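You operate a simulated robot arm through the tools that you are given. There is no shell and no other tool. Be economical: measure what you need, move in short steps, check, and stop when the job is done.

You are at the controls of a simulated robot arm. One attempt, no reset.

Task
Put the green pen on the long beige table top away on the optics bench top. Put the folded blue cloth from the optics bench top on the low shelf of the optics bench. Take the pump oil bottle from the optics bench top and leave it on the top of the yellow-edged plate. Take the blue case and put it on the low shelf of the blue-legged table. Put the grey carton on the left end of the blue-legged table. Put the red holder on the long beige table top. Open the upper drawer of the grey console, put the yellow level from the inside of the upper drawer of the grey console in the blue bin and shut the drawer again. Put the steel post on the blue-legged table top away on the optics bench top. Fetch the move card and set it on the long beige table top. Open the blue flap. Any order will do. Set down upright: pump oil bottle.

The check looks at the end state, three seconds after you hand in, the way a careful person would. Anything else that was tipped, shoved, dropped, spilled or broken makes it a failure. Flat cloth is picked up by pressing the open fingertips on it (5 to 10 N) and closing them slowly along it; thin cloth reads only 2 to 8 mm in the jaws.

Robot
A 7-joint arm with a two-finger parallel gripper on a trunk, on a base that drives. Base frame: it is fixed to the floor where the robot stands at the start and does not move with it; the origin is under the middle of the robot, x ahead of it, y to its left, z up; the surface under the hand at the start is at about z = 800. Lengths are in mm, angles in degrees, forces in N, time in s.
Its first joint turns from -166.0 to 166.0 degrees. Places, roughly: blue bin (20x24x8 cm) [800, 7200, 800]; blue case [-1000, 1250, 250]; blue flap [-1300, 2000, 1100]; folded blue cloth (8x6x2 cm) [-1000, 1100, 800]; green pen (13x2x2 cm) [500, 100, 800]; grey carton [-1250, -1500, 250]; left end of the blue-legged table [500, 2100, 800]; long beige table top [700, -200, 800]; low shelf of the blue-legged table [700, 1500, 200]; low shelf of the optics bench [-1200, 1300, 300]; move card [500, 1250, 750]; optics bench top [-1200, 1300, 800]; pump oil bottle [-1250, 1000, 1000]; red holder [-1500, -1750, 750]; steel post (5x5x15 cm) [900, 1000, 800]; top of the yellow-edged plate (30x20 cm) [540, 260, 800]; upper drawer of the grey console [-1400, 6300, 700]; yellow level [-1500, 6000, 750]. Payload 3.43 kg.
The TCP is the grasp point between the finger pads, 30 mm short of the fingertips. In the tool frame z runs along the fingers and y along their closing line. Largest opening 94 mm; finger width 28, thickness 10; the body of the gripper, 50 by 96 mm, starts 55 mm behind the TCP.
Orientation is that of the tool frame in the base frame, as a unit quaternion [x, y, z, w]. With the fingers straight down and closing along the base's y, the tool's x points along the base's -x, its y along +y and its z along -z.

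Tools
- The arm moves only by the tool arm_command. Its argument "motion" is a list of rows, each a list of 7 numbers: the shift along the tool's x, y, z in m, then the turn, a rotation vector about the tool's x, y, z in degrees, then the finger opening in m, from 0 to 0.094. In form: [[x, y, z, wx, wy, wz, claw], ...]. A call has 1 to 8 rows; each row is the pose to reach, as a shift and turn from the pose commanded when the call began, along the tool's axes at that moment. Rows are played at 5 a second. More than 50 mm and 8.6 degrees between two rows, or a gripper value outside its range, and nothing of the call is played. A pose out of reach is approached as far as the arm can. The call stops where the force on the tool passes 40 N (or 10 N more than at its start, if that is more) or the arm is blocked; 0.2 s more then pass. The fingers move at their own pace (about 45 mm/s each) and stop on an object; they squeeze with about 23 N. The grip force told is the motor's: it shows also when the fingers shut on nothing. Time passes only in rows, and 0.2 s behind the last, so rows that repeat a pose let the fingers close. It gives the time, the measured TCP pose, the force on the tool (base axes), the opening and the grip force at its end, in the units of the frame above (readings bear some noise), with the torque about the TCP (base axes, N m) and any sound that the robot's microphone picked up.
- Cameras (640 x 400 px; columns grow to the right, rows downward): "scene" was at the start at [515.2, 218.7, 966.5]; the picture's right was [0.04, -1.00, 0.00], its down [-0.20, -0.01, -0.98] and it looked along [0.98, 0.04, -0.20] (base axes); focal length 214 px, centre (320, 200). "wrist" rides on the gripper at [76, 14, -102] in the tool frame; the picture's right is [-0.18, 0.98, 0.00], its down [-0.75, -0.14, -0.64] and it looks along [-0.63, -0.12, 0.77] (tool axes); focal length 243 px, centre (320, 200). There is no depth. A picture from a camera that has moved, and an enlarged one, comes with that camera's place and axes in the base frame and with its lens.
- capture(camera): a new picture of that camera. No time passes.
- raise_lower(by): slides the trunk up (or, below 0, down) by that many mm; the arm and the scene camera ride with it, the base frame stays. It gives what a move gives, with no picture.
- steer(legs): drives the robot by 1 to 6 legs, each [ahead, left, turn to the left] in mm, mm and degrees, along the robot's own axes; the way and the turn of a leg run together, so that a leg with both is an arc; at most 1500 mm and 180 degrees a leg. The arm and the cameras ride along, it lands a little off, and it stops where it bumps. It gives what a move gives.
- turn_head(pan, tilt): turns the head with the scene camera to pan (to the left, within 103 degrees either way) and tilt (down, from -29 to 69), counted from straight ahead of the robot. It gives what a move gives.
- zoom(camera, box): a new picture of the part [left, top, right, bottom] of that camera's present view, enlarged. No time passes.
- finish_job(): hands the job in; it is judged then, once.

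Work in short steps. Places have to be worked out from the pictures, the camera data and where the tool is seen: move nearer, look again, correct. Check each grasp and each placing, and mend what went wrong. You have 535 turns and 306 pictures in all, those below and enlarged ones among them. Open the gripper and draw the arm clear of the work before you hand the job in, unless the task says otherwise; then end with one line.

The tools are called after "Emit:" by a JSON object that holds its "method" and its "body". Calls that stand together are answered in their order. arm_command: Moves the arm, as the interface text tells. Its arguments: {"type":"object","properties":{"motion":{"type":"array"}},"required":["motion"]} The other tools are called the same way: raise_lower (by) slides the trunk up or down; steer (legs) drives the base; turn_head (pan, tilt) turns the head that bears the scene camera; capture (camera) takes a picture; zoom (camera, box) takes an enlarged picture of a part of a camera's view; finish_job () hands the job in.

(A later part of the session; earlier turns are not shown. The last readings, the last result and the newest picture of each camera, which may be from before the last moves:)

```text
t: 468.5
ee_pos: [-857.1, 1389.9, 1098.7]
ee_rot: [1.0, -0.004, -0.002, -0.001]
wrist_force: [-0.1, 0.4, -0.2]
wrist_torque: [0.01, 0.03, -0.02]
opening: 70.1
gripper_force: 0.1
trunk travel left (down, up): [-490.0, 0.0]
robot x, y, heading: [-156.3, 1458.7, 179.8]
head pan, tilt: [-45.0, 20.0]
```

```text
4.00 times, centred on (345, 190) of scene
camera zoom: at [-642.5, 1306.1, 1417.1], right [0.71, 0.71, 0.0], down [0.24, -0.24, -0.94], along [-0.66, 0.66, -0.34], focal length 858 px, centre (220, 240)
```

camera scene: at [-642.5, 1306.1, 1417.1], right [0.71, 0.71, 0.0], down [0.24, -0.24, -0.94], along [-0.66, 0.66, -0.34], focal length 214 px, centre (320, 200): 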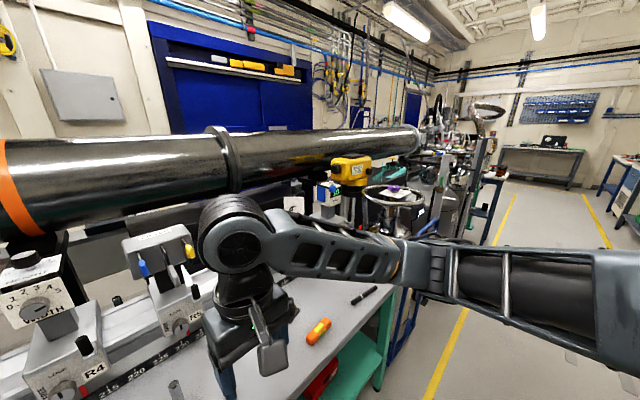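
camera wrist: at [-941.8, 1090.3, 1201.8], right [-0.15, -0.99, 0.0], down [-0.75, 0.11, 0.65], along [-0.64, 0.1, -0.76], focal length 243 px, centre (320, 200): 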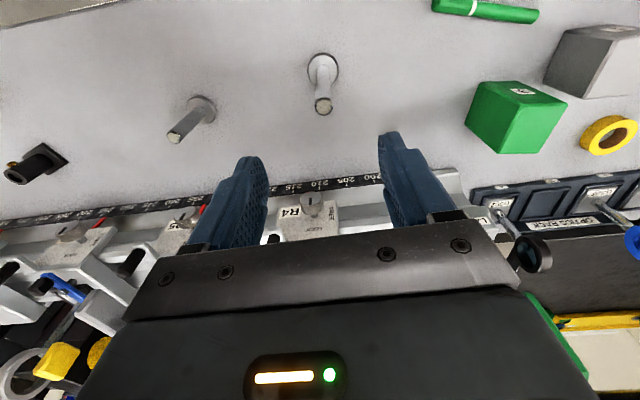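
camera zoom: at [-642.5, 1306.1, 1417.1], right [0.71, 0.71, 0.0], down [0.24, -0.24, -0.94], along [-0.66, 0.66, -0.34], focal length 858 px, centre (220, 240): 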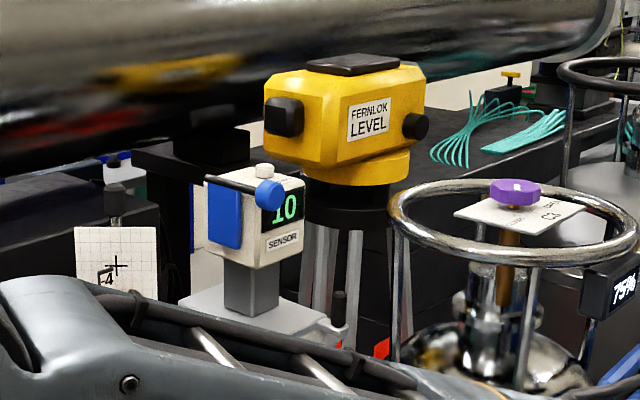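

Emit:
{"method": "zoom", "body": {"camera": "scene", "box": [312, 178, 352, 210]}}

```text
12.50 times, centred on (332, 194) of scene
camera zoom: at [-642.5, 1306.1, 1417.1], right [0.71, 0.71, 0.0], down [0.24, -0.24, -0.94], along [-0.66, 0.66, -0.34], focal length 2681 px, centre (170, 275)
```

zoom: 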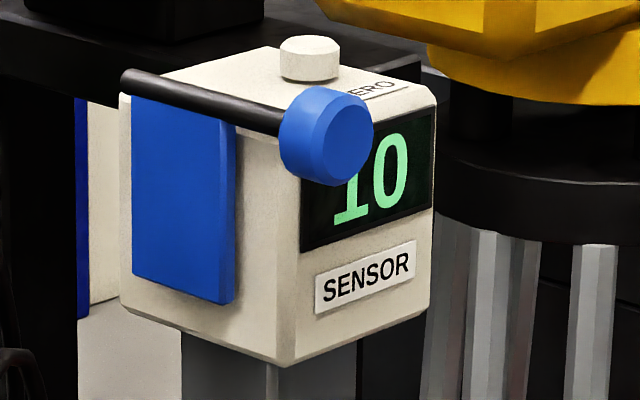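

The flap hangs from a horizontal rod with a round blue knob at the front; turning the knob clockwise should swing it open. Raise the hand and drive on to triangulate from another viewpoint.

Emit:
{"method": "arm_command", "body": {"motion": [[0, 0, -0.04, 0, 0, 0, 0.07], [0, 0, -0.08, 0, 0, 0, 0.07], [0, 0, -0.12, 0, 0, 0, 0.07]]}}

Emit:
{"method": "steer", "body": {"legs": [[0, -700, 0]]}}

Emit:
{"method": "turn_head", "body": {"pan": 0, "tilt": 20}}

Emit:
{"method": "capture", "body": {"camera": "scene"}}

```text
t: 469.3
ee_pos: [-856.9, 1389.7, 1219.1]
ee_rot: [1.0, -0.005, -0.002, -0.001]
wrist_force: [-0.6, 0.1, -0.4]
wrist_torque: [0.01, -0.02, -0.02]
opening: 70.1
gripper_force: 0.1
trunk travel left (down, up): [-490.0, 0.0]
robot x, y, heading: [-152.5, 1454.3, 180.3]
head pan, tilt: [-45.0, 20.0]
```

```text
t: 473.1
ee_pos: [-857.6, 2101.5, 1217.8]
ee_rot: [1.0, -0.003, -0.001, -0.002]
wrist_force: [0.3, -0.1, 0.3]
wrist_torque: [0.0, -0.01, -0.02]
opening: 70.1
gripper_force: 0.1
trunk travel left (down, up): [-490.0, 0.0]
robot x, y, heading: [-151.2, 2166.5, -180.0]
head pan, tilt: [-45.0, 20.0]
```

```text
t: 474.3
ee_pos: [-856.9, 2099.5, 1218.2]
ee_rot: [1.0, -0.003, -0.002, -0.002]
wrist_force: [-0.3, -0.4, 0.1]
wrist_torque: [0.03, -0.02, 0.01]
opening: 69.6
gripper_force: 0.0
trunk travel left (down, up): [-490.0, 0.0]
robot x, y, heading: [-153.8, 2172.2, -180.0]
head pan, tilt: [0.0, 20.0]
```

```text
130 pictures are left
camera scene: at [-669.3, 1952.0, 1417.2], right [0.0, 1.0, 0.0], down [0.34, 0.0, -0.94], along [-0.94, 0.0, -0.34], focal length 214 px, centre (320, 200)
```

scene: 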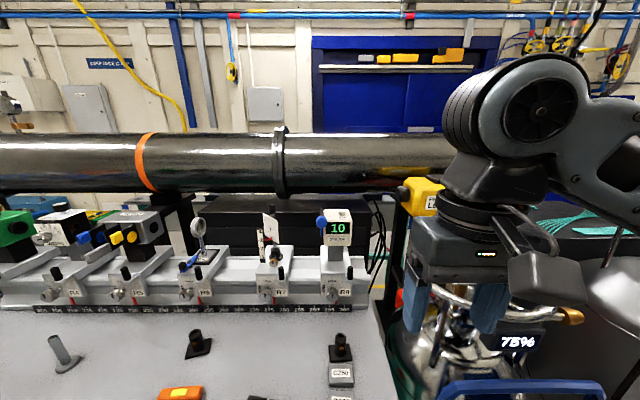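

Emit:
{"method": "zoom", "body": {"camera": "scene", "box": [296, 196, 376, 246]}}

```text
8.00 times, centred on (336, 221) of scene
camera zoom: at [-669.3, 1952.0, 1417.2], right [0.0, 1.0, 0.0], down [0.34, 0.0, -0.94], along [-0.94, 0.0, -0.34], focal length 1716 px, centre (192, 32)
```

zoom: 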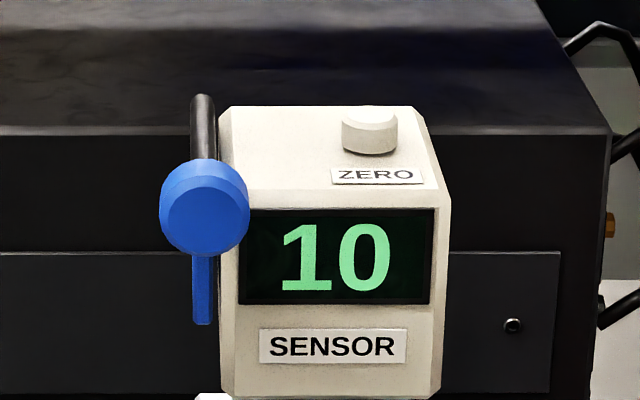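

Knob centre triangulates to (-1217, 1956, 1151), Ø32 mm. Align in y, extend, and tilt the tool to horizontal.

Emit:
{"method": "steer", "body": {"legs": [[0, 145, 0]]}}

Emit:
{"method": "arm_command", "body": {"motion": [[-0.045, 0, 0, 0, 0, -8, 0.05], [-0.09, 0, 0.01, 0, 0, -16, 0.05], [-0.135, 0, 0.02, 0, 0, -24, 0.05], [-0.17, 0, 0.03, 0, 0, -32, 0.05], [-0.19, 0, 0.04, 0, 0, -40, 0.05]]}}

```text
t: 475.6
ee_pos: [-856.3, 1954.3, 1217.4]
ee_rot: [1.0, -0.004, -0.002, -0.002]
wrist_force: [-0.1, 0.3, 0.4]
wrist_torque: [-0.03, 0.03, -0.01]
opening: 70.1
gripper_force: 0.0
trunk travel left (down, up): [-490.0, 0.0]
robot x, y, heading: [-155.2, 2022.6, 179.9]
head pan, tilt: [0.0, 20.0]
```

```text
t: 476.8
ee_pos: [-1044.4, 1955.1, 1177.9]
ee_rot: [0.941, 0.339, -0.001, -0.002]
wrist_force: [0.2, 0.2, -0.8]
wrist_torque: [0.02, 0.01, -0.03]
opening: 49.9
gripper_force: 0.0
trunk travel left (down, up): [-490.0, 0.0]
robot x, y, heading: [-152.6, 2025.4, 180.0]
head pan, tilt: [0.0, 20.0]
```

Emit:
{"method": "arm_command", "body": {"motion": [[0, 0, 0, 5.24, -6.3, 0, 0.05], [0, 0, 0, 10.48, -12.6, 0, 0.05], [0, 0, 0, 15.7, -18.9, 0, 0.05], [0, 0, 0, 20.96, -25.2, 0, 0.05], [0, 0, 0, 26.2, -31.5, 0, 0.05], [0, 0, 0, 31.4, -37.8, 0, 0.05], [0, 0, 0, 36.7, -44.1, 0, 0.05], [0, 0, 0, 41.9, -50.4, 0, 0.05]]}}

Emit:
{"method": "arm_command", "body": {"motion": [[0, 0, 0, 5.24, -6.3, 0, 0.05], [0, 0, 0, 10.48, -12.6, 0, 0.05], [0, 0, 0, 15.6, -18.8, 0, 0.05]]}}

Emit:
{"method": "capture", "body": {"camera": "scene"}}

Emit:
{"method": "capture", "body": {"camera": "wrist"}}

```text
t: 478.6
ee_pos: [-1046.9, 1957.2, 1180.0]
ee_rot: [0.789, 0.285, -0.511, -0.187]
wrist_force: [-0.1, 0.6, -0.5]
wrist_torque: [0.03, 0.01, -0.04]
opening: 49.9
gripper_force: 0.1
trunk travel left (down, up): [-490.0, 0.0]
robot x, y, heading: [-152.3, 2019.8, 180.0]
head pan, tilt: [0.0, 20.0]
```

```text
t: 479.4
ee_pos: [-1047.4, 1956.4, 1180.1]
ee_rot: [-0.663, -0.24, 0.666, 0.244]
wrist_force: [0.0, -0.2, 0.4]
wrist_torque: [0.02, -0.06, 0.02]
opening: 50.1
gripper_force: 0.1
trunk travel left (down, up): [-490.0, 0.0]
robot x, y, heading: [-154.3, 2022.3, 180.0]
head pan, tilt: [0.0, 20.0]
```

```text
128 pictures are left
camera scene: at [-669.5, 1807.2, 1417.2], right [0.0, 1.0, 0.0], down [0.34, 0.0, -0.94], along [-0.94, 0.0, -0.34], focal length 214 px, centre (320, 200)
```

scene: 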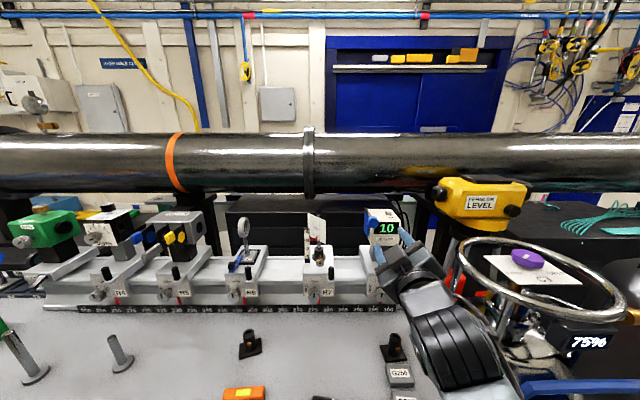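

```text
127 pictures are left
camera wrist: at [-944.6, 1994.4, 1111.1], right [-0.01, -0.87, -0.49], down [0.64, -0.38, 0.66], along [-0.76, -0.31, 0.56], focal length 243 px, centre (320, 200)
```

wrist: 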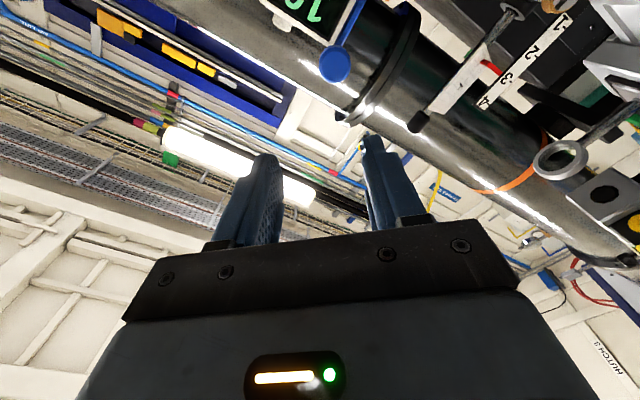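

The tool is horizontal and the knob measures consistently. Lower 30 mm to its height, then drive forward 90 mm.

Emit:
{"method": "arm_command", "body": {"motion": [[0.0113, 0.0095, 0, 0, 0, 0, 0.05], [0.0227, 0.019, 0, 0, 0, 0, 0.05]]}}

Emit:
{"method": "steer", "body": {"legs": [[90, 0, 0]]}}

Emit:
{"method": "capture", "body": {"camera": "wrist"}}

```text
t: 480.0
ee_pos: [-1047.9, 1957.1, 1147.7]
ee_rot: [-0.664, -0.24, 0.666, 0.243]
wrist_force: [0.4, -0.1, -0.6]
wrist_torque: [0.01, -0.01, -0.05]
opening: 49.7
gripper_force: 0.1
trunk travel left (down, up): [-490.0, 0.0]
robot x, y, heading: [-155.0, 2020.5, 179.8]
head pan, tilt: [0.0, 20.0]
```

```text
t: 481.1
ee_pos: [-1137.4, 1958.3, 1148.2]
ee_rot: [-0.664, -0.24, 0.665, 0.244]
wrist_force: [0.6, -0.6, 0.1]
wrist_torque: [0.02, -0.01, -0.02]
opening: 50.0
gripper_force: 0.1
trunk travel left (down, up): [-490.0, 0.0]
robot x, y, heading: [-243.1, 2022.6, 180.0]
head pan, tilt: [0.0, 20.0]
```

```text
126 pictures are left
camera wrist: at [-1034.4, 1996.0, 1079.7], right [-0.01, -0.87, -0.49], down [0.64, -0.38, 0.67], along [-0.77, -0.31, 0.56], focal length 243 px, centre (320, 200)
```

wrist: 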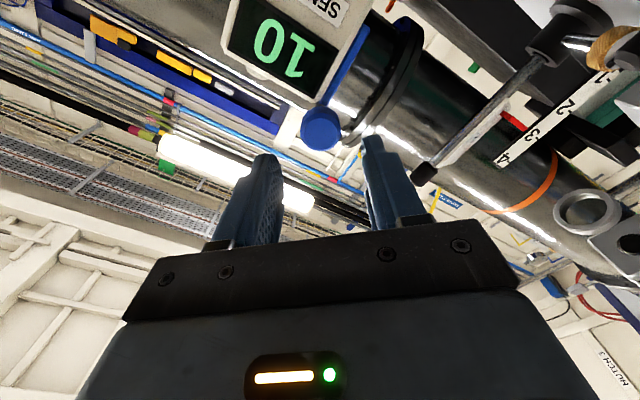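

Emit:
{"method": "arm_command", "body": {"motion": [[0, 0, 0.02, 0, 0, 0, 0.05], [0, 0, 0.036, 0, 0, 0, 0.05], [0, 0, 0.044, 0, 0, 0, 0.05]]}}

Emit:
{"method": "capture", "body": {"camera": "wrist"}}

Emit:
{"method": "zoom", "body": {"camera": "scene", "box": [340, 180, 460, 270]}}

```text
t: 481.9
ee_pos: [-1179.8, 1957.5, 1148.8]
ee_rot: [-0.664, -0.24, 0.665, 0.243]
wrist_force: [-0.3, -0.5, -0.4]
wrist_torque: [0.01, -0.01, -0.01]
opening: 50.2
gripper_force: 0.1
trunk travel left (down, up): [-490.0, 0.0]
robot x, y, heading: [-243.7, 2021.1, 179.8]
head pan, tilt: [0.0, 20.0]
```

```text
125 pictures are left
camera wrist: at [-1078.3, 1995.0, 1080.4], right [-0.01, -0.87, -0.49], down [0.64, -0.38, 0.67], along [-0.77, -0.31, 0.56], focal length 243 px, centre (320, 200)
```

wrist: 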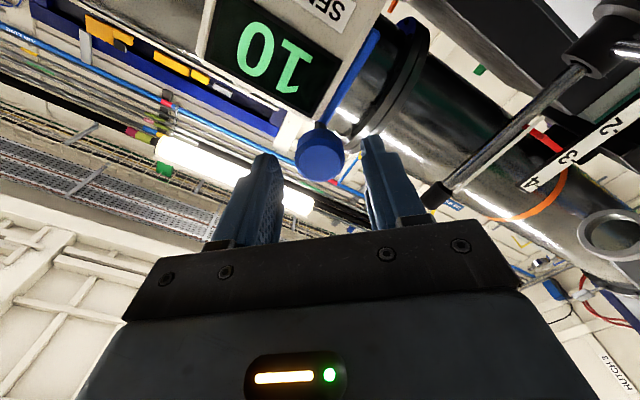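

```text
4.44 times, centred on (400, 225) of scene
camera zoom: at [-759.5, 1808.2, 1417.2], right [0.0, 1.0, 0.0], down [0.34, 0.0, -0.94], along [-0.94, 0.0, -0.34], focal length 953 px, centre (-36, 89)
```

zoom: 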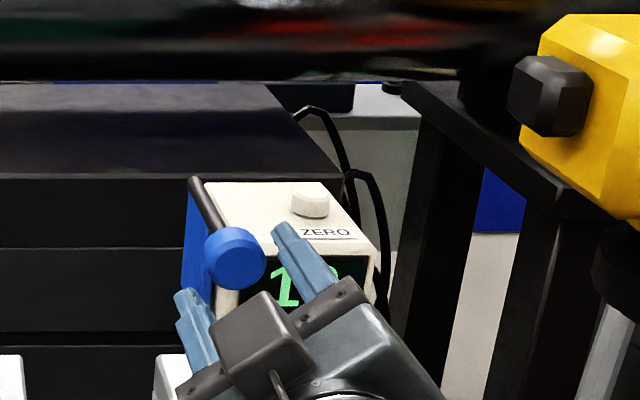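

Knob front is now level with the fingertips. Advance 12 mm and close on it.

Emit:
{"method": "arm_command", "body": {"motion": [[0, 0, 0.006, 0, 0, 0, 0.05], [0, 0, 0.012, 0, 0, 0, 0.05], [0, 0, 0.012, 0, 0, 0, 0.04], [0, 0, 0.012, 0, 0, 0, 0.03], [0, 0, 0.012, 0, 0, 0, 0.02], [0, 0, 0.012, 0, 0, 0, 0.02], [0, 0, 0.012, 0, 0, 0, 0.02]]}}

Emit:
{"method": "capture", "body": {"camera": "wrist"}}

```text
t: 483.5
ee_pos: [-1192.9, 1959.3, 1147.4]
ee_rot: [-0.663, -0.239, 0.666, 0.244]
wrist_force: [-5.6, 4.5, 8.6]
wrist_torque: [-0.01, -0.27, 0.08]
opening: 31.3
gripper_force: 45.0
trunk travel left (down, up): [-490.0, 0.0]
robot x, y, heading: [-243.9, 2023.8, 179.9]
head pan, tilt: [0.0, 20.0]
```

```text
123 pictures are left
camera wrist: at [-1090.5, 1995.6, 1080.2], right [-0.01, -0.87, -0.49], down [0.64, -0.38, 0.66], along [-0.77, -0.31, 0.56], focal length 243 px, centre (320, 200)
```

wrist: 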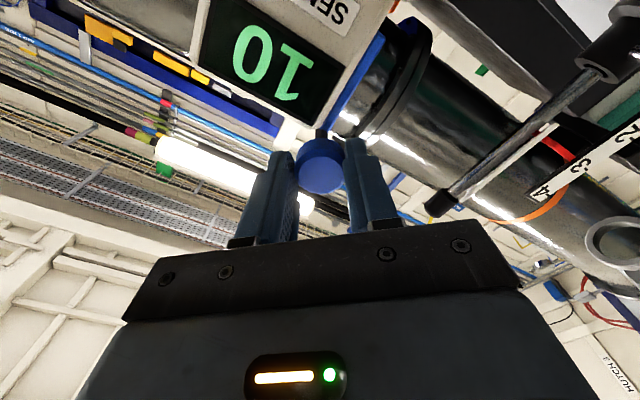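

Gripped. Turn clockwise (+ about tool z) by 34° and check the flap.

Emit:
{"method": "arm_command", "body": {"motion": [[-0.001, -0.001, 0, 0, 0, 4, 0.02], [-0.001, -0.001, 0, 0, 0, 9, 0.02], [-0.001, -0.001, 0, 0, 0, 17, 0.02], [-0.001, -0.001, 0, 0, 0, 25, 0.02], [-0.001, -0.001, 0, 0, 0, 33, 0.02]]}}

Emit:
{"method": "zoom", "body": {"camera": "scene", "box": [340, 180, 460, 270]}}

```text
t: 484.7
ee_pos: [-1192.4, 1958.2, 1148.5]
ee_rot: [-0.705, -0.04, 0.706, 0.043]
wrist_force: [-4.5, -4.2, -2.5]
wrist_torque: [0.04, -1.07, 0.36]
opening: 31.2
gripper_force: 45.2
trunk travel left (down, up): [-490.0, 0.0]
robot x, y, heading: [-245.7, 2022.6, 180.0]
head pan, tilt: [0.0, 20.0]
```

```text
4.44 times, centred on (400, 225) of scene
camera zoom: at [-759.8, 1808.0, 1416.9], right [0.0, 1.0, 0.0], down [0.34, 0.0, -0.94], along [-0.94, 0.0, -0.34], focal length 953 px, centre (-36, 89)
```

zoom: 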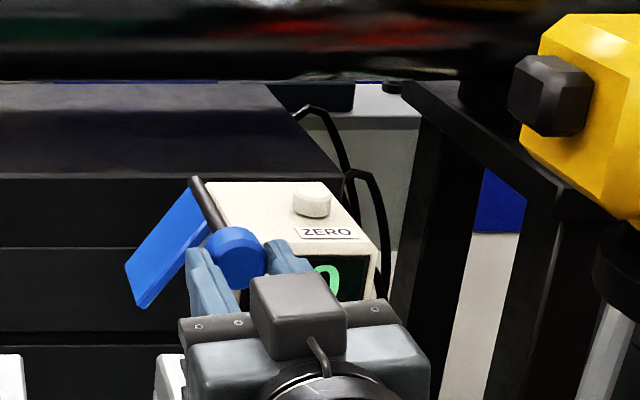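

The flap swings open with the knob. Continue turning.

Emit:
{"method": "arm_command", "body": {"motion": [[0, 0, 0, 0, 0, 8, 0.02], [0, 0, 0, 0, 0, 16, 0.02], [0, 0, 0, 0, 0, 24, 0.02], [0, 0, 0, 0, 0, 32, 0.02], [0, 0, 0, 0, 0, 40, 0.02], [0, 0, 0, 0, 0, 48, 0.02], [0, 0, 0, 0, 0, 55, 0.02]]}}

Emit:
{"method": "zoom", "body": {"camera": "scene", "box": [340, 180, 460, 270]}}

```text
t: 486.3
ee_pos: [-1195.3, 1959.1, 1153.2]
ee_rot: [-0.642, 0.288, 0.65, -0.288]
wrist_force: [1.1, -10.2, 3.4]
wrist_torque: [0.33, 0.09, -0.25]
opening: 31.2
gripper_force: 28.5
trunk travel left (down, up): [-490.0, 0.0]
robot x, y, heading: [-243.0, 2022.5, 179.9]
head pan, tilt: [0.0, 20.0]
```

```text
4.44 times, centred on (400, 225) of scene
camera zoom: at [-759.4, 1807.9, 1417.5], right [0.0, 1.0, 0.0], down [0.34, 0.0, -0.94], along [-0.94, 0.0, -0.34], focal length 953 px, centre (-36, 89)
```

zoom: 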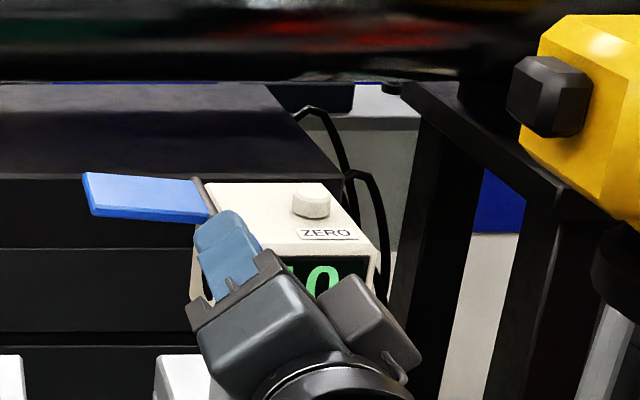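

Flap is about horizontal (~88°). Turn a little more to reach its open stop.

Emit:
{"method": "arm_command", "body": {"motion": [[0, 0, 0, 0, 0, 6, 0.02], [0, 0, 0, 0, 0, 12, 0.02], [0, 0, 0, 0, 0, 18, 0.02], [0, 0, 0, 0, 0, 24, 0.02]]}}

Emit:
{"method": "zoom", "body": {"camera": "scene", "box": [340, 180, 460, 270]}}

```text
t: 487.3
ee_pos: [-1192.6, 1957.6, 1150.4]
ee_rot: [-0.568, 0.415, 0.575, -0.418]
wrist_force: [-10.8, -12.8, 18.7]
wrist_torque: [-0.02, 0.35, 0.19]
opening: 30.5
gripper_force: 45.6
trunk travel left (down, up): [-490.0, 0.0]
robot x, y, heading: [-247.5, 2019.0, 180.1]
head pan, tilt: [0.0, 20.0]
```

```text
4.44 times, centred on (400, 225) of scene
camera zoom: at [-759.5, 1807.7, 1417.4], right [0.0, 1.0, 0.0], down [0.34, 0.0, -0.94], along [-0.94, 0.0, -0.34], focal length 953 px, centre (-36, 89)
```

zoom: 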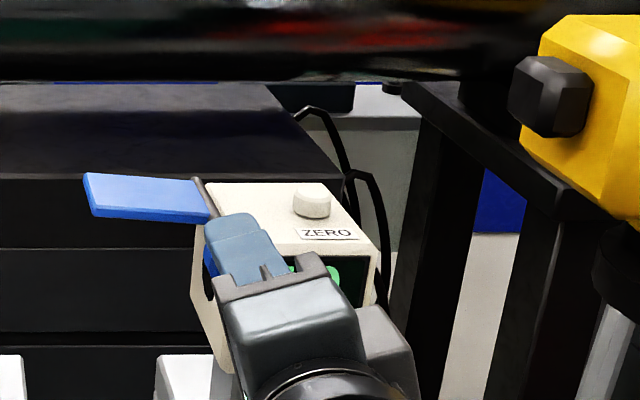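

That's its stop (knob slipped). Release and back off, checking the flap stays open.

Emit:
{"method": "arm_command", "body": {"motion": [[0, 0, 0, 0, 0, 0, 0.04], [0, 0, 0, 0, 0, 0, 0.055], [0, 0, -0.02, 0, 0, 0, 0.055], [0, 0, -0.06, 0, 0, 0, 0.055], [0, 0, -0.1, 0, 0, 0, 0.055]]}}

Emit:
{"method": "zoom", "body": {"camera": "scene", "box": [340, 180, 460, 270]}}

```text
t: 488.5
ee_pos: [-1092.8, 1959.4, 1148.6]
ee_rot: [-0.57, 0.417, 0.574, -0.415]
wrist_force: [0.7, 0.1, 0.9]
wrist_torque: [0.01, -0.03, -0.02]
opening: 55.3
gripper_force: 0.1
trunk travel left (down, up): [-490.0, 0.0]
robot x, y, heading: [-245.5, 2024.6, 179.7]
head pan, tilt: [0.0, 20.0]
```

```text
4.44 times, centred on (400, 225) of scene
camera zoom: at [-760.0, 1808.1, 1417.0], right [0.0, 1.0, 0.0], down [0.34, 0.0, -0.94], along [-0.94, 0.0, -0.34], focal length 953 px, centre (-36, 89)
```

zoom: 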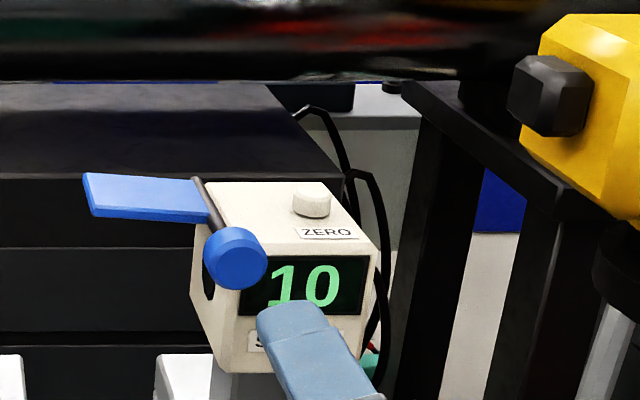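

The flap stays open. Undo the roll here (tool still horizontal and extended), then bring the tool vertical.

Emit:
{"method": "arm_command", "body": {"motion": [[0, 0, 0, 0, 0, -8.5, 0.05], [0, 0, 0, 0, 0, -17, 0.05], [0, 0, 0, 0, 0, -25.5, 0.05], [0, 0, 0, 0, 0, -34, 0.05], [0, 0, 0, 0, 0, -42.5, 0.05], [0, 0, 0, 0, 0, -51, 0.05], [0, 0, 0, 0, 0, -59.5, 0.05], [0, 0, 0, 0, 0, -68, 0.05]]}}

Emit:
{"method": "arm_command", "body": {"motion": [[0, 0, 0, 0, 0, -8.5, 0.05], [0, 0, 0, 0, 0, -17, 0.05], [0, 0, 0, 0, 0, -25.5, 0.05], [0, 0, 0, 0, 0, -34, 0.05], [0, 0, 0, 0, 0, -42, 0.05]]}}

```text
t: 490.3
ee_pos: [-1093.4, 1959.4, 1148.9]
ee_rot: [-0.705, 0.025, 0.708, -0.022]
wrist_force: [0.2, -0.1, -0.1]
wrist_torque: [0.01, -0.04, 0.0]
opening: 50.1
gripper_force: 0.0
trunk travel left (down, up): [-490.0, 0.0]
robot x, y, heading: [-241.7, 2022.1, 180.0]
head pan, tilt: [0.0, 20.0]
```

```text
t: 491.5
ee_pos: [-1093.6, 1957.7, 1150.4]
ee_rot: [-0.668, -0.229, 0.669, 0.233]
wrist_force: [-0.4, -0.1, 0.1]
wrist_torque: [0.01, 0.01, 0.03]
opening: 50.1
gripper_force: 0.0
trunk travel left (down, up): [-490.0, 0.0]
robot x, y, heading: [-239.9, 2020.7, 179.8]
head pan, tilt: [0.0, 20.0]
```

Emit:
{"method": "arm_command", "body": {"motion": [[0, 0, 0, -5.07, 6.45, 0, 0.05], [0, 0, 0, -10.1, 12.9, 0, 0.05], [0, 0, 0, -15.2, 19.4, 0, 0.05], [0, 0, 0, -20.3, 25.8, 0, 0.05], [0, 0, 0, -25.3, 32.3, 0, 0.05], [0, 0, 0, -30.4, 38.7, 0, 0.05], [0, 0, 0, -35.5, 45.2, 0, 0.05], [0, 0, 0, -40.6, 51.6, 0, 0.05]]}}

Emit:
{"method": "arm_command", "body": {"motion": [[0, 0, 0, -5.07, 6.45, 0, 0.05], [0, 0, 0, -10.1, 12.9, 0, 0.05], [0, 0, 0, -15, 19.2, 0, 0.05]]}}

Emit:
{"method": "capture", "body": {"camera": "scene"}}

```text
t: 493.3
ee_pos: [-1095.1, 1958.9, 1153.9]
ee_rot: [0.904, 0.308, -0.279, -0.098]
wrist_force: [-0.2, -0.7, 0.4]
wrist_torque: [0.02, 0.01, -0.03]
opening: 49.9
gripper_force: 0.0
out of reach, approached as far as the arm can: row 7, 8
trunk travel left (down, up): [-490.0, 0.0]
robot x, y, heading: [-247.5, 2019.5, 179.9]
head pan, tilt: [0.0, 20.0]
```

```text
t: 494.1
ee_pos: [-1095.1, 1958.5, 1153.5]
ee_rot: [0.904, 0.308, -0.28, -0.097]
wrist_force: [0.2, -0.7, 0.6]
wrist_torque: [0.04, -0.03, -0.02]
opening: 50.0
gripper_force: 0.0
out of reach, approached as far as the arm can: row 1, 2, 3
trunk travel left (down, up): [-490.0, 0.0]
robot x, y, heading: [-244.3, 2025.1, 180.2]
head pan, tilt: [0.0, 20.0]
```

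```text
118 pictures are left
camera scene: at [-759.6, 1808.2, 1417.2], right [0.0, 1.0, 0.0], down [0.34, 0.0, -0.94], along [-0.94, 0.0, -0.34], focal length 214 px, centre (320, 200)
```

scene: 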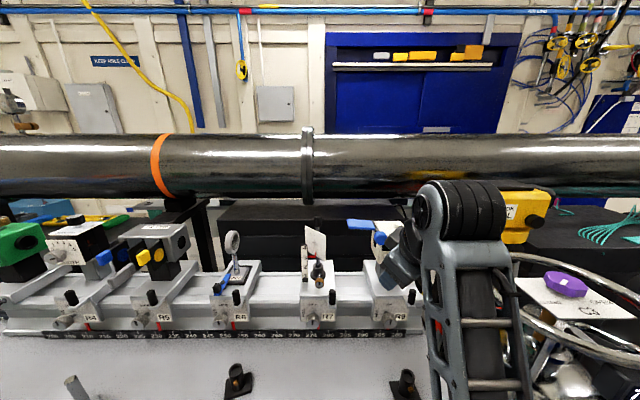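

Wrist limit in this folded pose again. Back away from the bench, then lower and straighten.

Emit:
{"method": "steer", "body": {"legs": [[-170, 0, 0], [0, 0, -90]]}}

Emit:
{"method": "turn_head", "body": {"pan": 0, "tilt": 35}}

Emit:
{"method": "capture", "body": {"camera": "scene"}}

```text
t: 496.8
ee_pos: [-916.2, 2154.6, 1153.5]
ee_rot: [0.932, 0.206, -0.267, -0.129]
wrist_force: [-0.4, 0.1, -0.4]
wrist_torque: [0.01, -0.01, 0.01]
opening: 50.2
gripper_force: 0.1
trunk travel left (down, up): [-490.0, 0.0]
robot x, y, heading: [-73.9, 2028.0, 166.8]
head pan, tilt: [0.0, 20.0]
stopped in leg 2: the robot was blocked; the commanded pose is now the measured one
```

```text
t: 497.5
ee_pos: [-916.0, 2155.3, 1153.5]
ee_rot: [0.932, 0.208, -0.267, -0.127]
wrist_force: [0.8, 0.2, -0.2]
wrist_torque: [0.02, 0.01, -0.01]
opening: 49.9
gripper_force: 0.1
trunk travel left (down, up): [-490.0, 0.0]
robot x, y, heading: [-74.4, 2026.5, 167.0]
head pan, tilt: [0.0, 35.0]
```

```text
117 pictures are left
camera scene: at [-617.1, 1932.7, 1393.4], right [0.22, 0.97, 0.0], down [0.56, -0.13, -0.82], along [-0.8, 0.18, -0.57], focal length 214 px, centre (320, 200)
```

scene: 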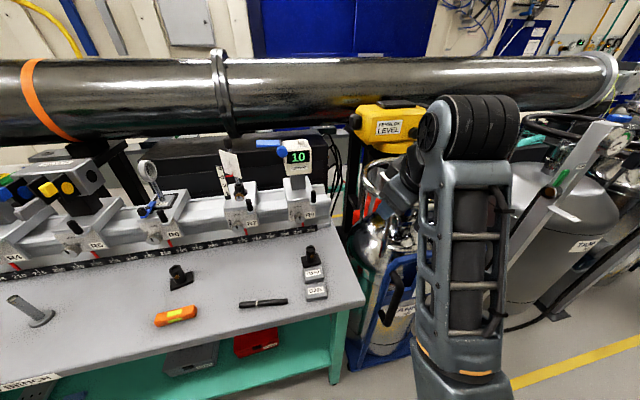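

Base is against the table behind. Turn back to face the bench, then straighten the arm there.

Emit:
{"method": "steer", "body": {"legs": [[0, 0, 13]]}}

Emit:
{"method": "arm_command", "body": {"motion": [[0, 0, 0, 0, 0, -8, 0.05], [0, 0, 0, 0, 0, -16, 0.05], [0, 0, 0, 0, 0, -24, 0.05], [0, 0, 0, 0, 0, -32, 0.05], [0, 0, 0, 0, 0, -40, 0.05]]}}

Emit:
{"method": "capture", "body": {"camera": "scene"}}

```text
t: 498.7
ee_pos: [-922.9, 1963.2, 1153.4]
ee_rot: [0.903, 0.309, -0.28, -0.098]
wrist_force: [0.2, 0.0, 0.3]
wrist_torque: [-0.03, 0.0, 0.0]
opening: 49.9
gripper_force: 0.0
trunk travel left (down, up): [-490.0, 0.0]
robot x, y, heading: [-68.4, 2027.5, 179.6]
head pan, tilt: [0.0, 35.0]
```

```text
t: 499.9
ee_pos: [-923.0, 1963.4, 1153.2]
ee_rot: [0.743, 0.6, -0.23, -0.188]
wrist_force: [-0.2, -0.3, -0.3]
wrist_torque: [0.02, 0.02, 0.0]
opening: 50.0
gripper_force: 0.2
trunk travel left (down, up): [-490.0, 0.0]
robot x, y, heading: [-71.3, 2030.7, 180.1]
head pan, tilt: [0.0, 35.0]
```

```text
116 pictures are left
camera scene: at [-581.9, 1813.4, 1393.3], right [0.0, 1.0, 0.0], down [0.57, 0.0, -0.82], along [-0.82, 0.0, -0.57], focal length 214 px, centre (320, 200)
```

scene: 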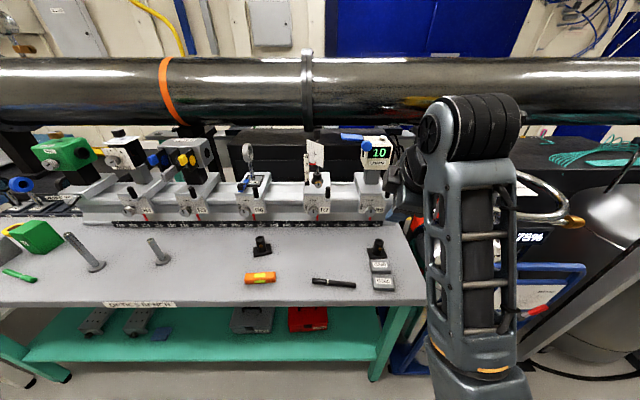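

Emit:
{"method": "arm_command", "body": {"motion": [[0, 0, 0.035, 0, 0, 0, 0.05], [0, 0, 0.07, 0, 0, 0, 0.05], [0, 0, 0.105, -6.8, 1.5, 0, 0.05], [0, -0.003, 0.136, -13.5, 2.9, 0, 0.05], [0, -0.003, 0.136, -20.2, 4.3, 0, 0.05], [0, -0.003, 0.136, -27, 5.8, 0, 0.05], [0, -0.003, 0.136, -33.7, 7.2, 0, 0.05]]}}

Emit:
{"method": "capture", "body": {"camera": "scene"}}

```text
t: 501.5
ee_pos: [-1002.3, 1966.9, 1041.5]
ee_rot: [0.779, 0.627, 0.001, 0.0]
wrist_force: [0.1, -0.4, -0.6]
wrist_torque: [-0.01, 0.02, 0.0]
opening: 49.9
gripper_force: 0.0
trunk travel left (down, up): [-490.0, 0.0]
robot x, y, heading: [-71.1, 2034.6, -180.0]
head pan, tilt: [0.0, 35.0]
```

```text
115 pictures are left
camera scene: at [-581.7, 1813.6, 1393.3], right [0.0, 1.0, 0.0], down [0.57, 0.0, -0.82], along [-0.82, 0.0, -0.57], focal length 214 px, centre (320, 200)
```

scene: 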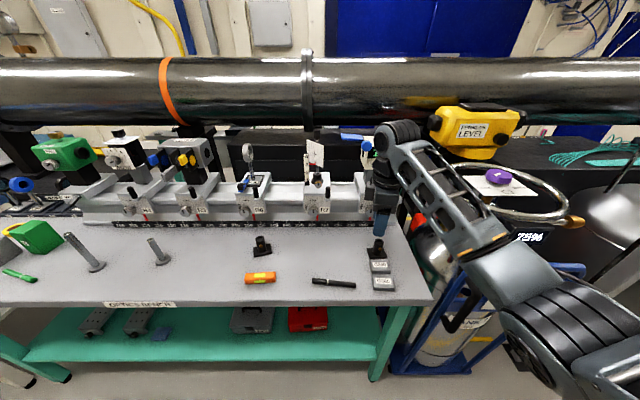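

Good posture again (elbow right). Retract and raise for travel.

Emit:
{"method": "arm_command", "body": {"motion": [[0.007, 0.033, -0.026, 0, 0, 6, 0.05], [0.014, 0.066, -0.052, 0, 0, 12, 0.05], [0.022, 0.1, -0.078, 0, 0, 18, 0.05], [0.029, 0.133, -0.104, 0, 0, 24, 0.05], [0.036, 0.166, -0.13, 0, 0, 30, 0.05], [0.036, 0.166, -0.16, 0, 0, 36, 0.05]]}}

Emit:
{"method": "capture", "body": {"camera": "scene"}}

```text
t: 502.9
ee_pos: [-829.6, 1968.4, 1202.4]
ee_rot: [0.934, 0.356, 0.001, -0.001]
wrist_force: [0.4, 0.1, 0.3]
wrist_torque: [0.01, 0.01, -0.02]
opening: 49.8
gripper_force: 0.1
trunk travel left (down, up): [-490.0, 0.0]
robot x, y, heading: [-71.9, 2026.2, 180.1]
head pan, tilt: [0.0, 35.0]
```

```text
114 pictures are left
camera scene: at [-582.0, 1813.4, 1393.2], right [0.0, 1.0, 0.0], down [0.57, 0.0, -0.82], along [-0.82, 0.0, -0.57], focal length 214 px, centre (320, 200)
```

scene: 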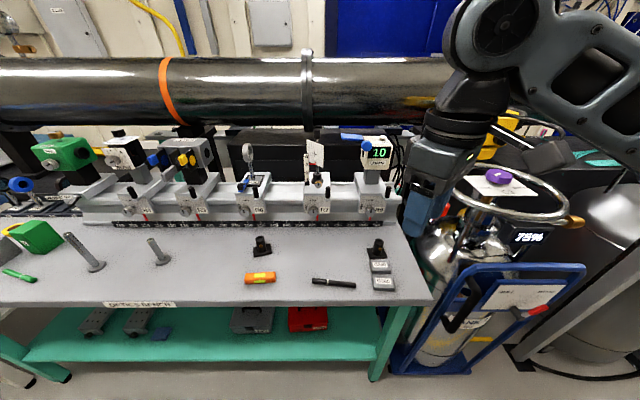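

Move off the table behind, turn to face +y, and view the aisle ahead.

Emit:
{"method": "steer", "body": {"legs": [[150, 0, 0], [0, 0, -90]]}}

Emit:
{"method": "turn_head", "body": {"pan": 15, "tilt": 15}}

Emit:
{"method": "capture", "body": {"camera": "scene"}}

```text
t: 508.0
ee_pos: [-324.8, 2783.6, 1203.4]
ee_rot: [0.924, -0.381, 0.0, -0.001]
wrist_force: [-0.5, -0.4, -0.4]
wrist_torque: [0.05, -0.02, 0.0]
opening: 50.1
gripper_force: 0.0
trunk travel left (down, up): [-490.0, 0.0]
robot x, y, heading: [-222.7, 2028.6, 93.1]
head pan, tilt: [0.0, 35.0]
```

```text
t: 508.8
ee_pos: [-325.6, 2781.9, 1203.9]
ee_rot: [0.924, -0.382, 0.0, -0.001]
wrist_force: [-0.1, 0.7, 0.9]
wrist_torque: [0.0, 0.02, -0.02]
opening: 49.9
gripper_force: 0.0
trunk travel left (down, up): [-490.0, 0.0]
robot x, y, heading: [-222.0, 2030.7, 93.5]
head pan, tilt: [15.0, 15.0]
```

```text
113 pictures are left
camera scene: at [-490.4, 2526.6, 1425.2], right [0.95, 0.31, 0.0], down [0.08, -0.25, -0.97], along [-0.3, 0.92, -0.26], focal length 214 px, centre (320, 200)
```

scene: 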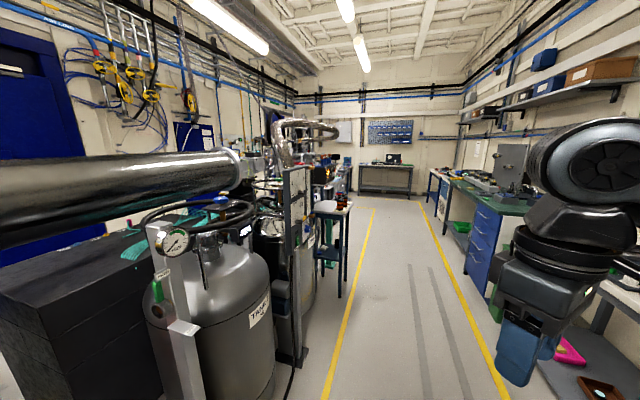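

The aisle is clear. Drive 3 m forward.

Emit:
{"method": "steer", "body": {"legs": [[0, 0, -3.3], [1500, 0, 0], [1300, 0, 0]]}}

Emit:
{"method": "turn_head", "body": {"pan": 40, "tilt": 20}}

Emit:
{"method": "capture", "body": {"camera": "scene"}}

Emit:
{"method": "turn_head", "body": {"pan": -10, "tilt": 20}}

Emit:
{"method": "capture", "body": {"camera": "scene"}}

```text
t: 522.8
ee_pos: [-388.6, 5574.2, 1203.2]
ee_rot: [0.922, -0.388, 0.0, -0.001]
wrist_force: [0.1, -0.5, -0.4]
wrist_torque: [0.02, -0.03, 0.01]
opening: 50.1
gripper_force: 0.2
trunk travel left (down, up): [-490.0, 0.0]
robot x, y, heading: [-297.0, 4820.7, 92.1]
head pan, tilt: [15.0, 15.0]
```

```text
t: 523.7
ee_pos: [-389.0, 5573.6, 1203.5]
ee_rot: [0.921, -0.389, 0.0, -0.001]
wrist_force: [0.0, 0.0, 0.1]
wrist_torque: [-0.02, -0.01, -0.02]
opening: 49.8
gripper_force: 0.0
trunk travel left (down, up): [-490.0, 0.0]
robot x, y, heading: [-296.8, 4818.7, 92.4]
head pan, tilt: [40.0, 20.0]
```

```text
112 pictures are left
camera scene: at [-591.9, 5299.6, 1417.2], right [0.74, 0.67, 0.0], down [0.23, -0.25, -0.94], along [-0.63, 0.69, -0.34], focal length 214 px, centre (320, 200)
```

scene: 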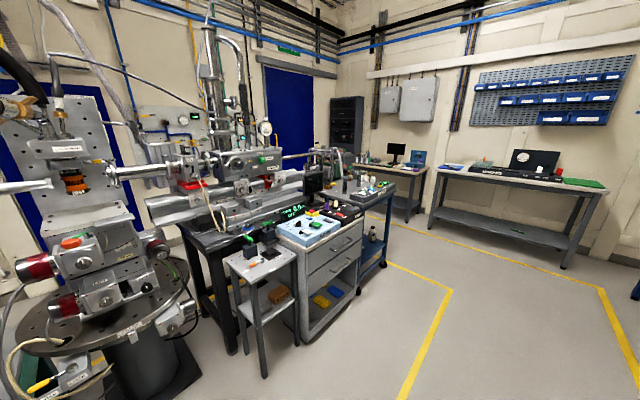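

```text
t: 524.9
ee_pos: [-389.5, 5574.3, 1202.9]
ee_rot: [0.921, -0.389, 0.0, -0.001]
wrist_force: [1.0, 0.8, 0.3]
wrist_torque: [0.0, -0.01, -0.01]
opening: 50.0
gripper_force: 0.1
trunk travel left (down, up): [-490.0, 0.0]
robot x, y, heading: [-295.7, 4814.3, 92.5]
head pan, tilt: [-10.0, 20.0]
```

```text
111 pictures are left
camera scene: at [-516.9, 5323.1, 1417.2], right [0.99, -0.13, 0.0], down [-0.04, -0.34, -0.94], along [0.12, 0.93, -0.34], focal length 214 px, centre (320, 200)
```

scene: 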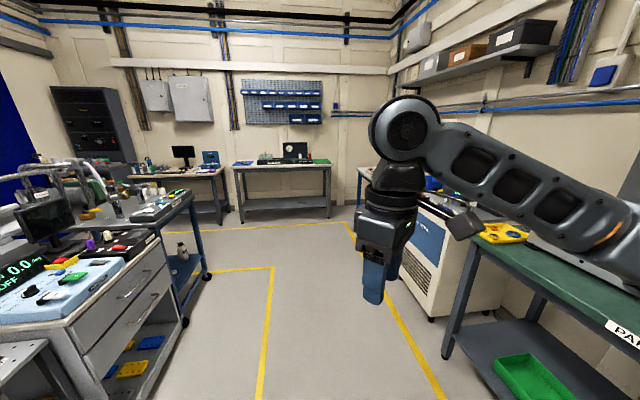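

The grey console with two drawers is ahead on the left (front face x≈-1260, y≈6230). Drive up beside it and turn to face it.

Emit:
{"method": "steer", "body": {"legs": [[1300, -80, -2], [0, 0, 90]]}}

Emit:
{"method": "turn_head", "body": {"pan": 0, "tilt": 35}}

Emit:
{"method": "capture", "body": {"camera": "scene"}}

```text
t: 535.3
ee_pos: [-997.6, 6074.8, 1203.4]
ee_rot: [0.934, 0.357, 0.0, -0.001]
wrist_force: [0.6, 0.3, -0.1]
wrist_torque: [0.03, 0.02, 0.01]
opening: 50.0
gripper_force: 0.0
trunk travel left (down, up): [-490.0, 0.0]
robot x, y, heading: [-237.9, 6135.7, -180.0]
head pan, tilt: [-10.0, 20.0]
```

```text
t: 536.1
ee_pos: [-997.1, 6072.9, 1202.7]
ee_rot: [0.934, 0.358, -0.001, -0.001]
wrist_force: [0.0, -0.3, 0.7]
wrist_torque: [-0.02, 0.0, 0.0]
opening: 49.8
gripper_force: 0.2
trunk travel left (down, up): [-490.0, 0.0]
robot x, y, heading: [-234.8, 6135.3, -180.1]
head pan, tilt: [0.0, 35.0]
```

```text
110 pictures are left
camera scene: at [-748.8, 5919.2, 1393.4], right [0.0, 1.0, 0.0], down [0.57, 0.0, -0.82], along [-0.82, 0.0, -0.57], focal length 214 px, centre (320, 200)
```

scene: 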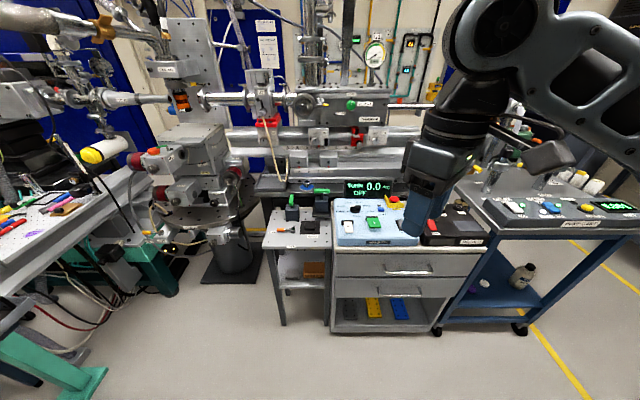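

Emit:
{"method": "zoom", "body": {"camera": "scene", "box": [320, 190, 500, 340]}}

```text
2.67 times, centred on (410, 265) of scene
camera zoom: at [-748.8, 5919.2, 1393.4], right [0.0, 1.0, 0.0], down [0.57, 0.0, -0.82], along [-0.82, 0.0, -0.57], focal length 572 px, centre (80, 27)
```

zoom: 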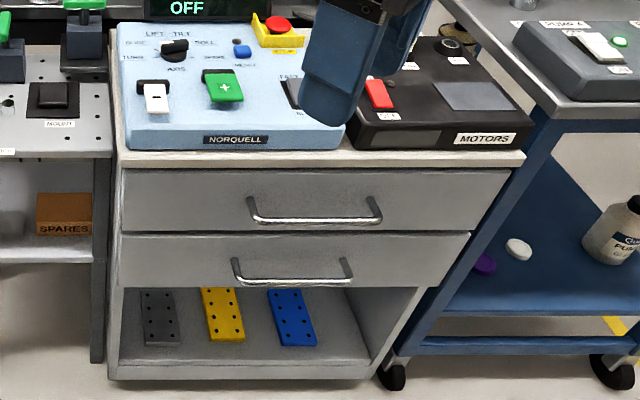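

Drawer handle at roughly (-1266, 6257, 700). Align in y, roll to -90° and extend a little.

Emit:
{"method": "steer", "body": {"legs": [[60, -184, 0]]}}

Emit:
{"method": "arm_command", "body": {"motion": [[0, 0, 0.01, 0, 0, -8.2, 0.05], [0, 0, 0.02, 0, 0, -16.4, 0.05], [0, 0, 0.03, 0, 0, -24.6, 0.05], [0, 0, 0.04, 0, 0, -32.8, 0.05], [0, 0, 0.04, 0, 0, -41, 0.05], [0, 0, 0.04, 0, 0, -48.5, 0.05]]}}

Emit:
{"method": "capture", "body": {"camera": "wrist"}}

```text
t: 537.6
ee_pos: [-1058.3, 6263.6, 1202.1]
ee_rot: [0.936, 0.353, -0.001, -0.001]
wrist_force: [-1.3, -0.3, -0.9]
wrist_torque: [0.04, 0.01, 0.02]
opening: 50.1
gripper_force: 0.2
trunk travel left (down, up): [-490.0, 0.0]
robot x, y, heading: [-304.3, 6320.1, 179.5]
head pan, tilt: [0.0, 35.0]
```

```text
t: 539.0
ee_pos: [-1058.5, 6263.4, 1162.9]
ee_rot: [0.707, 0.707, 0.0, -0.001]
wrist_force: [0.9, -0.1, -0.3]
wrist_torque: [0.01, 0.01, -0.01]
opening: 49.9
gripper_force: 0.0
trunk travel left (down, up): [-490.0, 0.0]
robot x, y, heading: [-300.1, 6320.7, 179.3]
head pan, tilt: [0.0, 35.0]
```

```text
108 pictures are left
camera wrist: at [-1043.8, 6339.6, 1264.8], right [0.98, -0.18, 0.0], down [-0.14, -0.75, 0.64], along [-0.12, -0.63, -0.77], focal length 243 px, centre (320, 200)
```

wrist: 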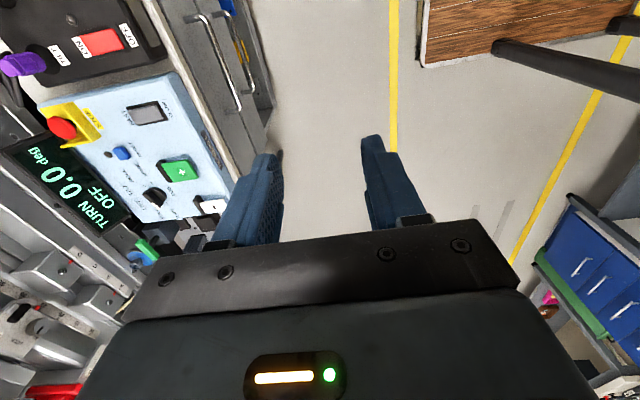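

Handle refined: centre ≈ (-1279, 6257, 674). Extend and tilt the tool toward horizontal.

Emit:
{"method": "arm_command", "body": {"motion": [[0, -0.035, 0.02, 0, 0, 0, 0.05], [0, -0.07, 0.04, 0, 0, 0, 0.05], [0, -0.1, 0.06, 8.2, 0, 0, 0.05], [0, -0.1, 0.08, 16.4, 0, 0, 0.05], [0, -0.1, 0.1, 24.6, 0, 0, 0.05], [0, -0.1, 0.12, 32.8, 0, 0, 0.05], [0, -0.1, 0.12, 41, 0, 0, 0.05], [0, -0.1, 0.12, 49, 0, 0, 0.05]]}}

Emit:
{"method": "arm_command", "body": {"motion": [[0, 0, 0, 8, 0, 0, 0.05], [0, 0, 0, 16, 0, 0, 0.05], [0, 0, 0, 24, 0, 0, 0.05], [0, 0, 0, 31, 0, 0, 0.05]]}}

Emit:
{"method": "capture", "body": {"camera": "scene"}}

```text
t: 540.8
ee_pos: [-1158.5, 6263.4, 1042.5]
ee_rot: [0.644, 0.643, -0.293, -0.295]
wrist_force: [-1.1, 0.3, 0.1]
wrist_torque: [-0.01, 0.0, -0.03]
opening: 50.1
gripper_force: 0.0
trunk travel left (down, up): [-490.0, 0.0]
robot x, y, heading: [-299.6, 6318.7, 179.5]
head pan, tilt: [0.0, 35.0]
```

```text
t: 541.8
ee_pos: [-1158.4, 6263.6, 1042.9]
ee_rot: [0.54, 0.542, -0.455, -0.456]
wrist_force: [0.7, 0.1, 0.1]
wrist_torque: [-0.02, 0.0, 0.02]
opening: 50.1
gripper_force: 0.2
trunk travel left (down, up): [-490.0, 0.0]
robot x, y, heading: [-300.5, 6316.9, 179.7]
head pan, tilt: [0.0, 35.0]
```

```text
107 pictures are left
camera scene: at [-810.7, 6106.9, 1393.3], right [0.01, 1.0, 0.0], down [0.57, 0.0, -0.82], along [-0.82, 0.01, -0.57], focal length 214 px, centre (320, 200)
```

scene: 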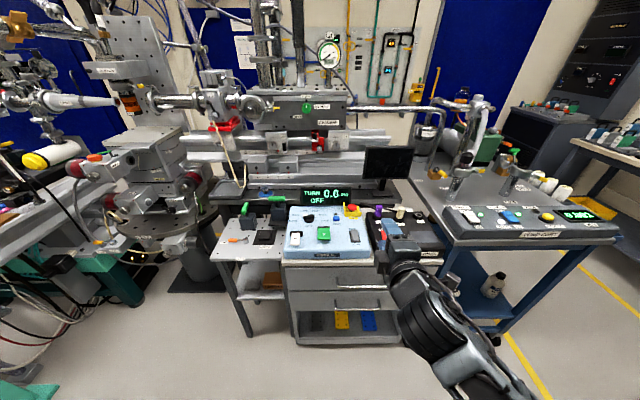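

Lower the trunk so the gripper comes level with the handle (still ~90 mm in front of it).

Emit:
{"method": "raise_lower", "body": {"by": -366}}

Emit:
{"method": "capture", "body": {"camera": "scene"}}

Emit:
{"method": "capture", "body": {"camera": "wrist"}}

```text
t: 545.4
ee_pos: [-1158.5, 6263.0, 676.8]
ee_rot: [0.542, 0.541, -0.454, -0.455]
wrist_force: [-0.5, -0.4, 0.2]
wrist_torque: [0.02, -0.05, -0.03]
opening: 50.0
gripper_force: 0.0
trunk travel left (down, up): [-124.0, 366.0]
robot x, y, heading: [-295.7, 6315.3, 179.6]
head pan, tilt: [0.0, 35.0]
```

```text
106 pictures are left
camera scene: at [-810.6, 6106.9, 1027.3], right [0.01, 1.0, 0.0], down [0.57, 0.0, -0.82], along [-0.82, 0.01, -0.57], focal length 214 px, centre (320, 200)
```

scene: 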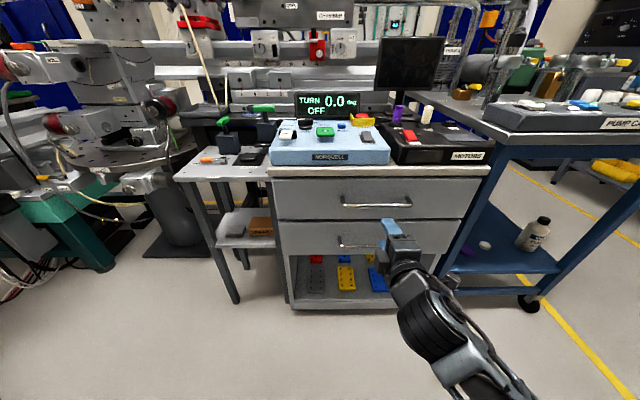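

```text
105 pictures are left
camera wrist: at [-1054.8, 6339.7, 680.2], right [0.17, -0.18, -0.97], down [0.61, -0.75, 0.25], along [-0.78, -0.63, -0.02], focal length 243 px, centre (320, 200)
```

wrist: 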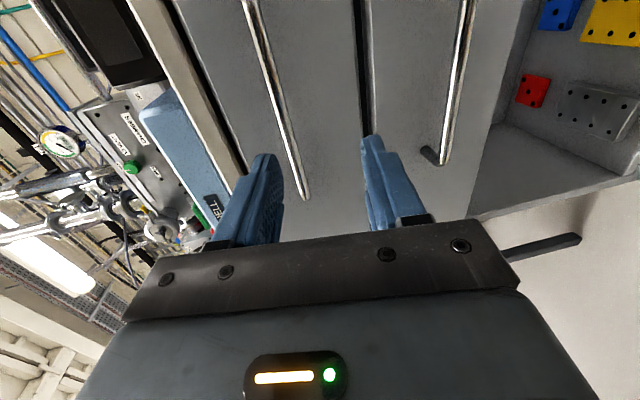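

Handle bar triangulates to (-1283, 6267, 677). Align perpendicular and advance most of the way.

Emit:
{"method": "arm_command", "body": {"motion": [[0.002, -0.011, 0.02, 0, 0, 0, 0.045], [0.003, -0.022, 0.04, 0, 0, 0, 0.045], [0.003, -0.022, 0.06, 0, 0, 0, 0.045], [0.003, -0.022, 0.078, 0, 0, 0, 0.045]]}}

Emit:
{"method": "capture", "body": {"camera": "wrist"}}

Emit:
{"method": "zoom", "body": {"camera": "scene", "box": [320, 170, 460, 270]}}

```text
t: 546.4
ee_pos: [-1239.5, 6269.2, 686.4]
ee_rot: [0.542, 0.541, -0.455, -0.455]
wrist_force: [-0.2, 1.1, 0.5]
wrist_torque: [0.03, -0.02, 0.03]
opening: 45.1
gripper_force: 0.0
trunk travel left (down, up): [-124.0, 366.0]
robot x, y, heading: [-299.3, 6316.1, 179.6]
head pan, tilt: [0.0, 35.0]
```

```text
104 pictures are left
camera wrist: at [-1135.5, 6344.4, 689.8], right [0.17, -0.18, -0.97], down [0.61, -0.76, 0.25], along [-0.78, -0.63, -0.02], focal length 243 px, centre (320, 200)
```

wrist: 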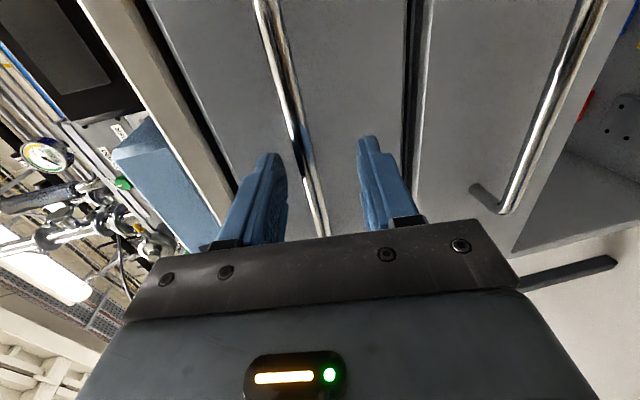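

```text
4.00 times, centred on (390, 220) of scene
camera zoom: at [-810.6, 6106.9, 1027.3], right [0.01, 1.0, 0.0], down [0.57, 0.0, -0.82], along [-0.82, 0.01, -0.57], focal length 858 px, centre (40, 120)
```

zoom: 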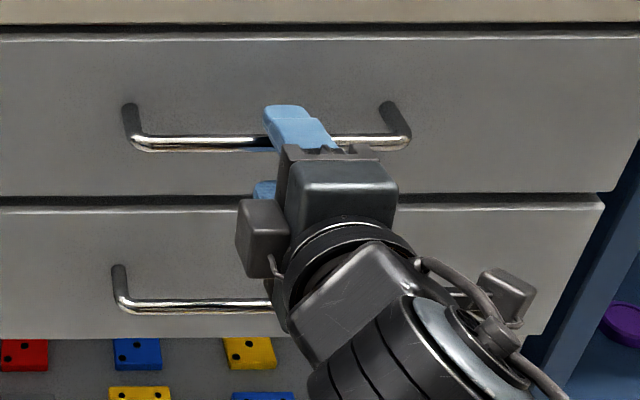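

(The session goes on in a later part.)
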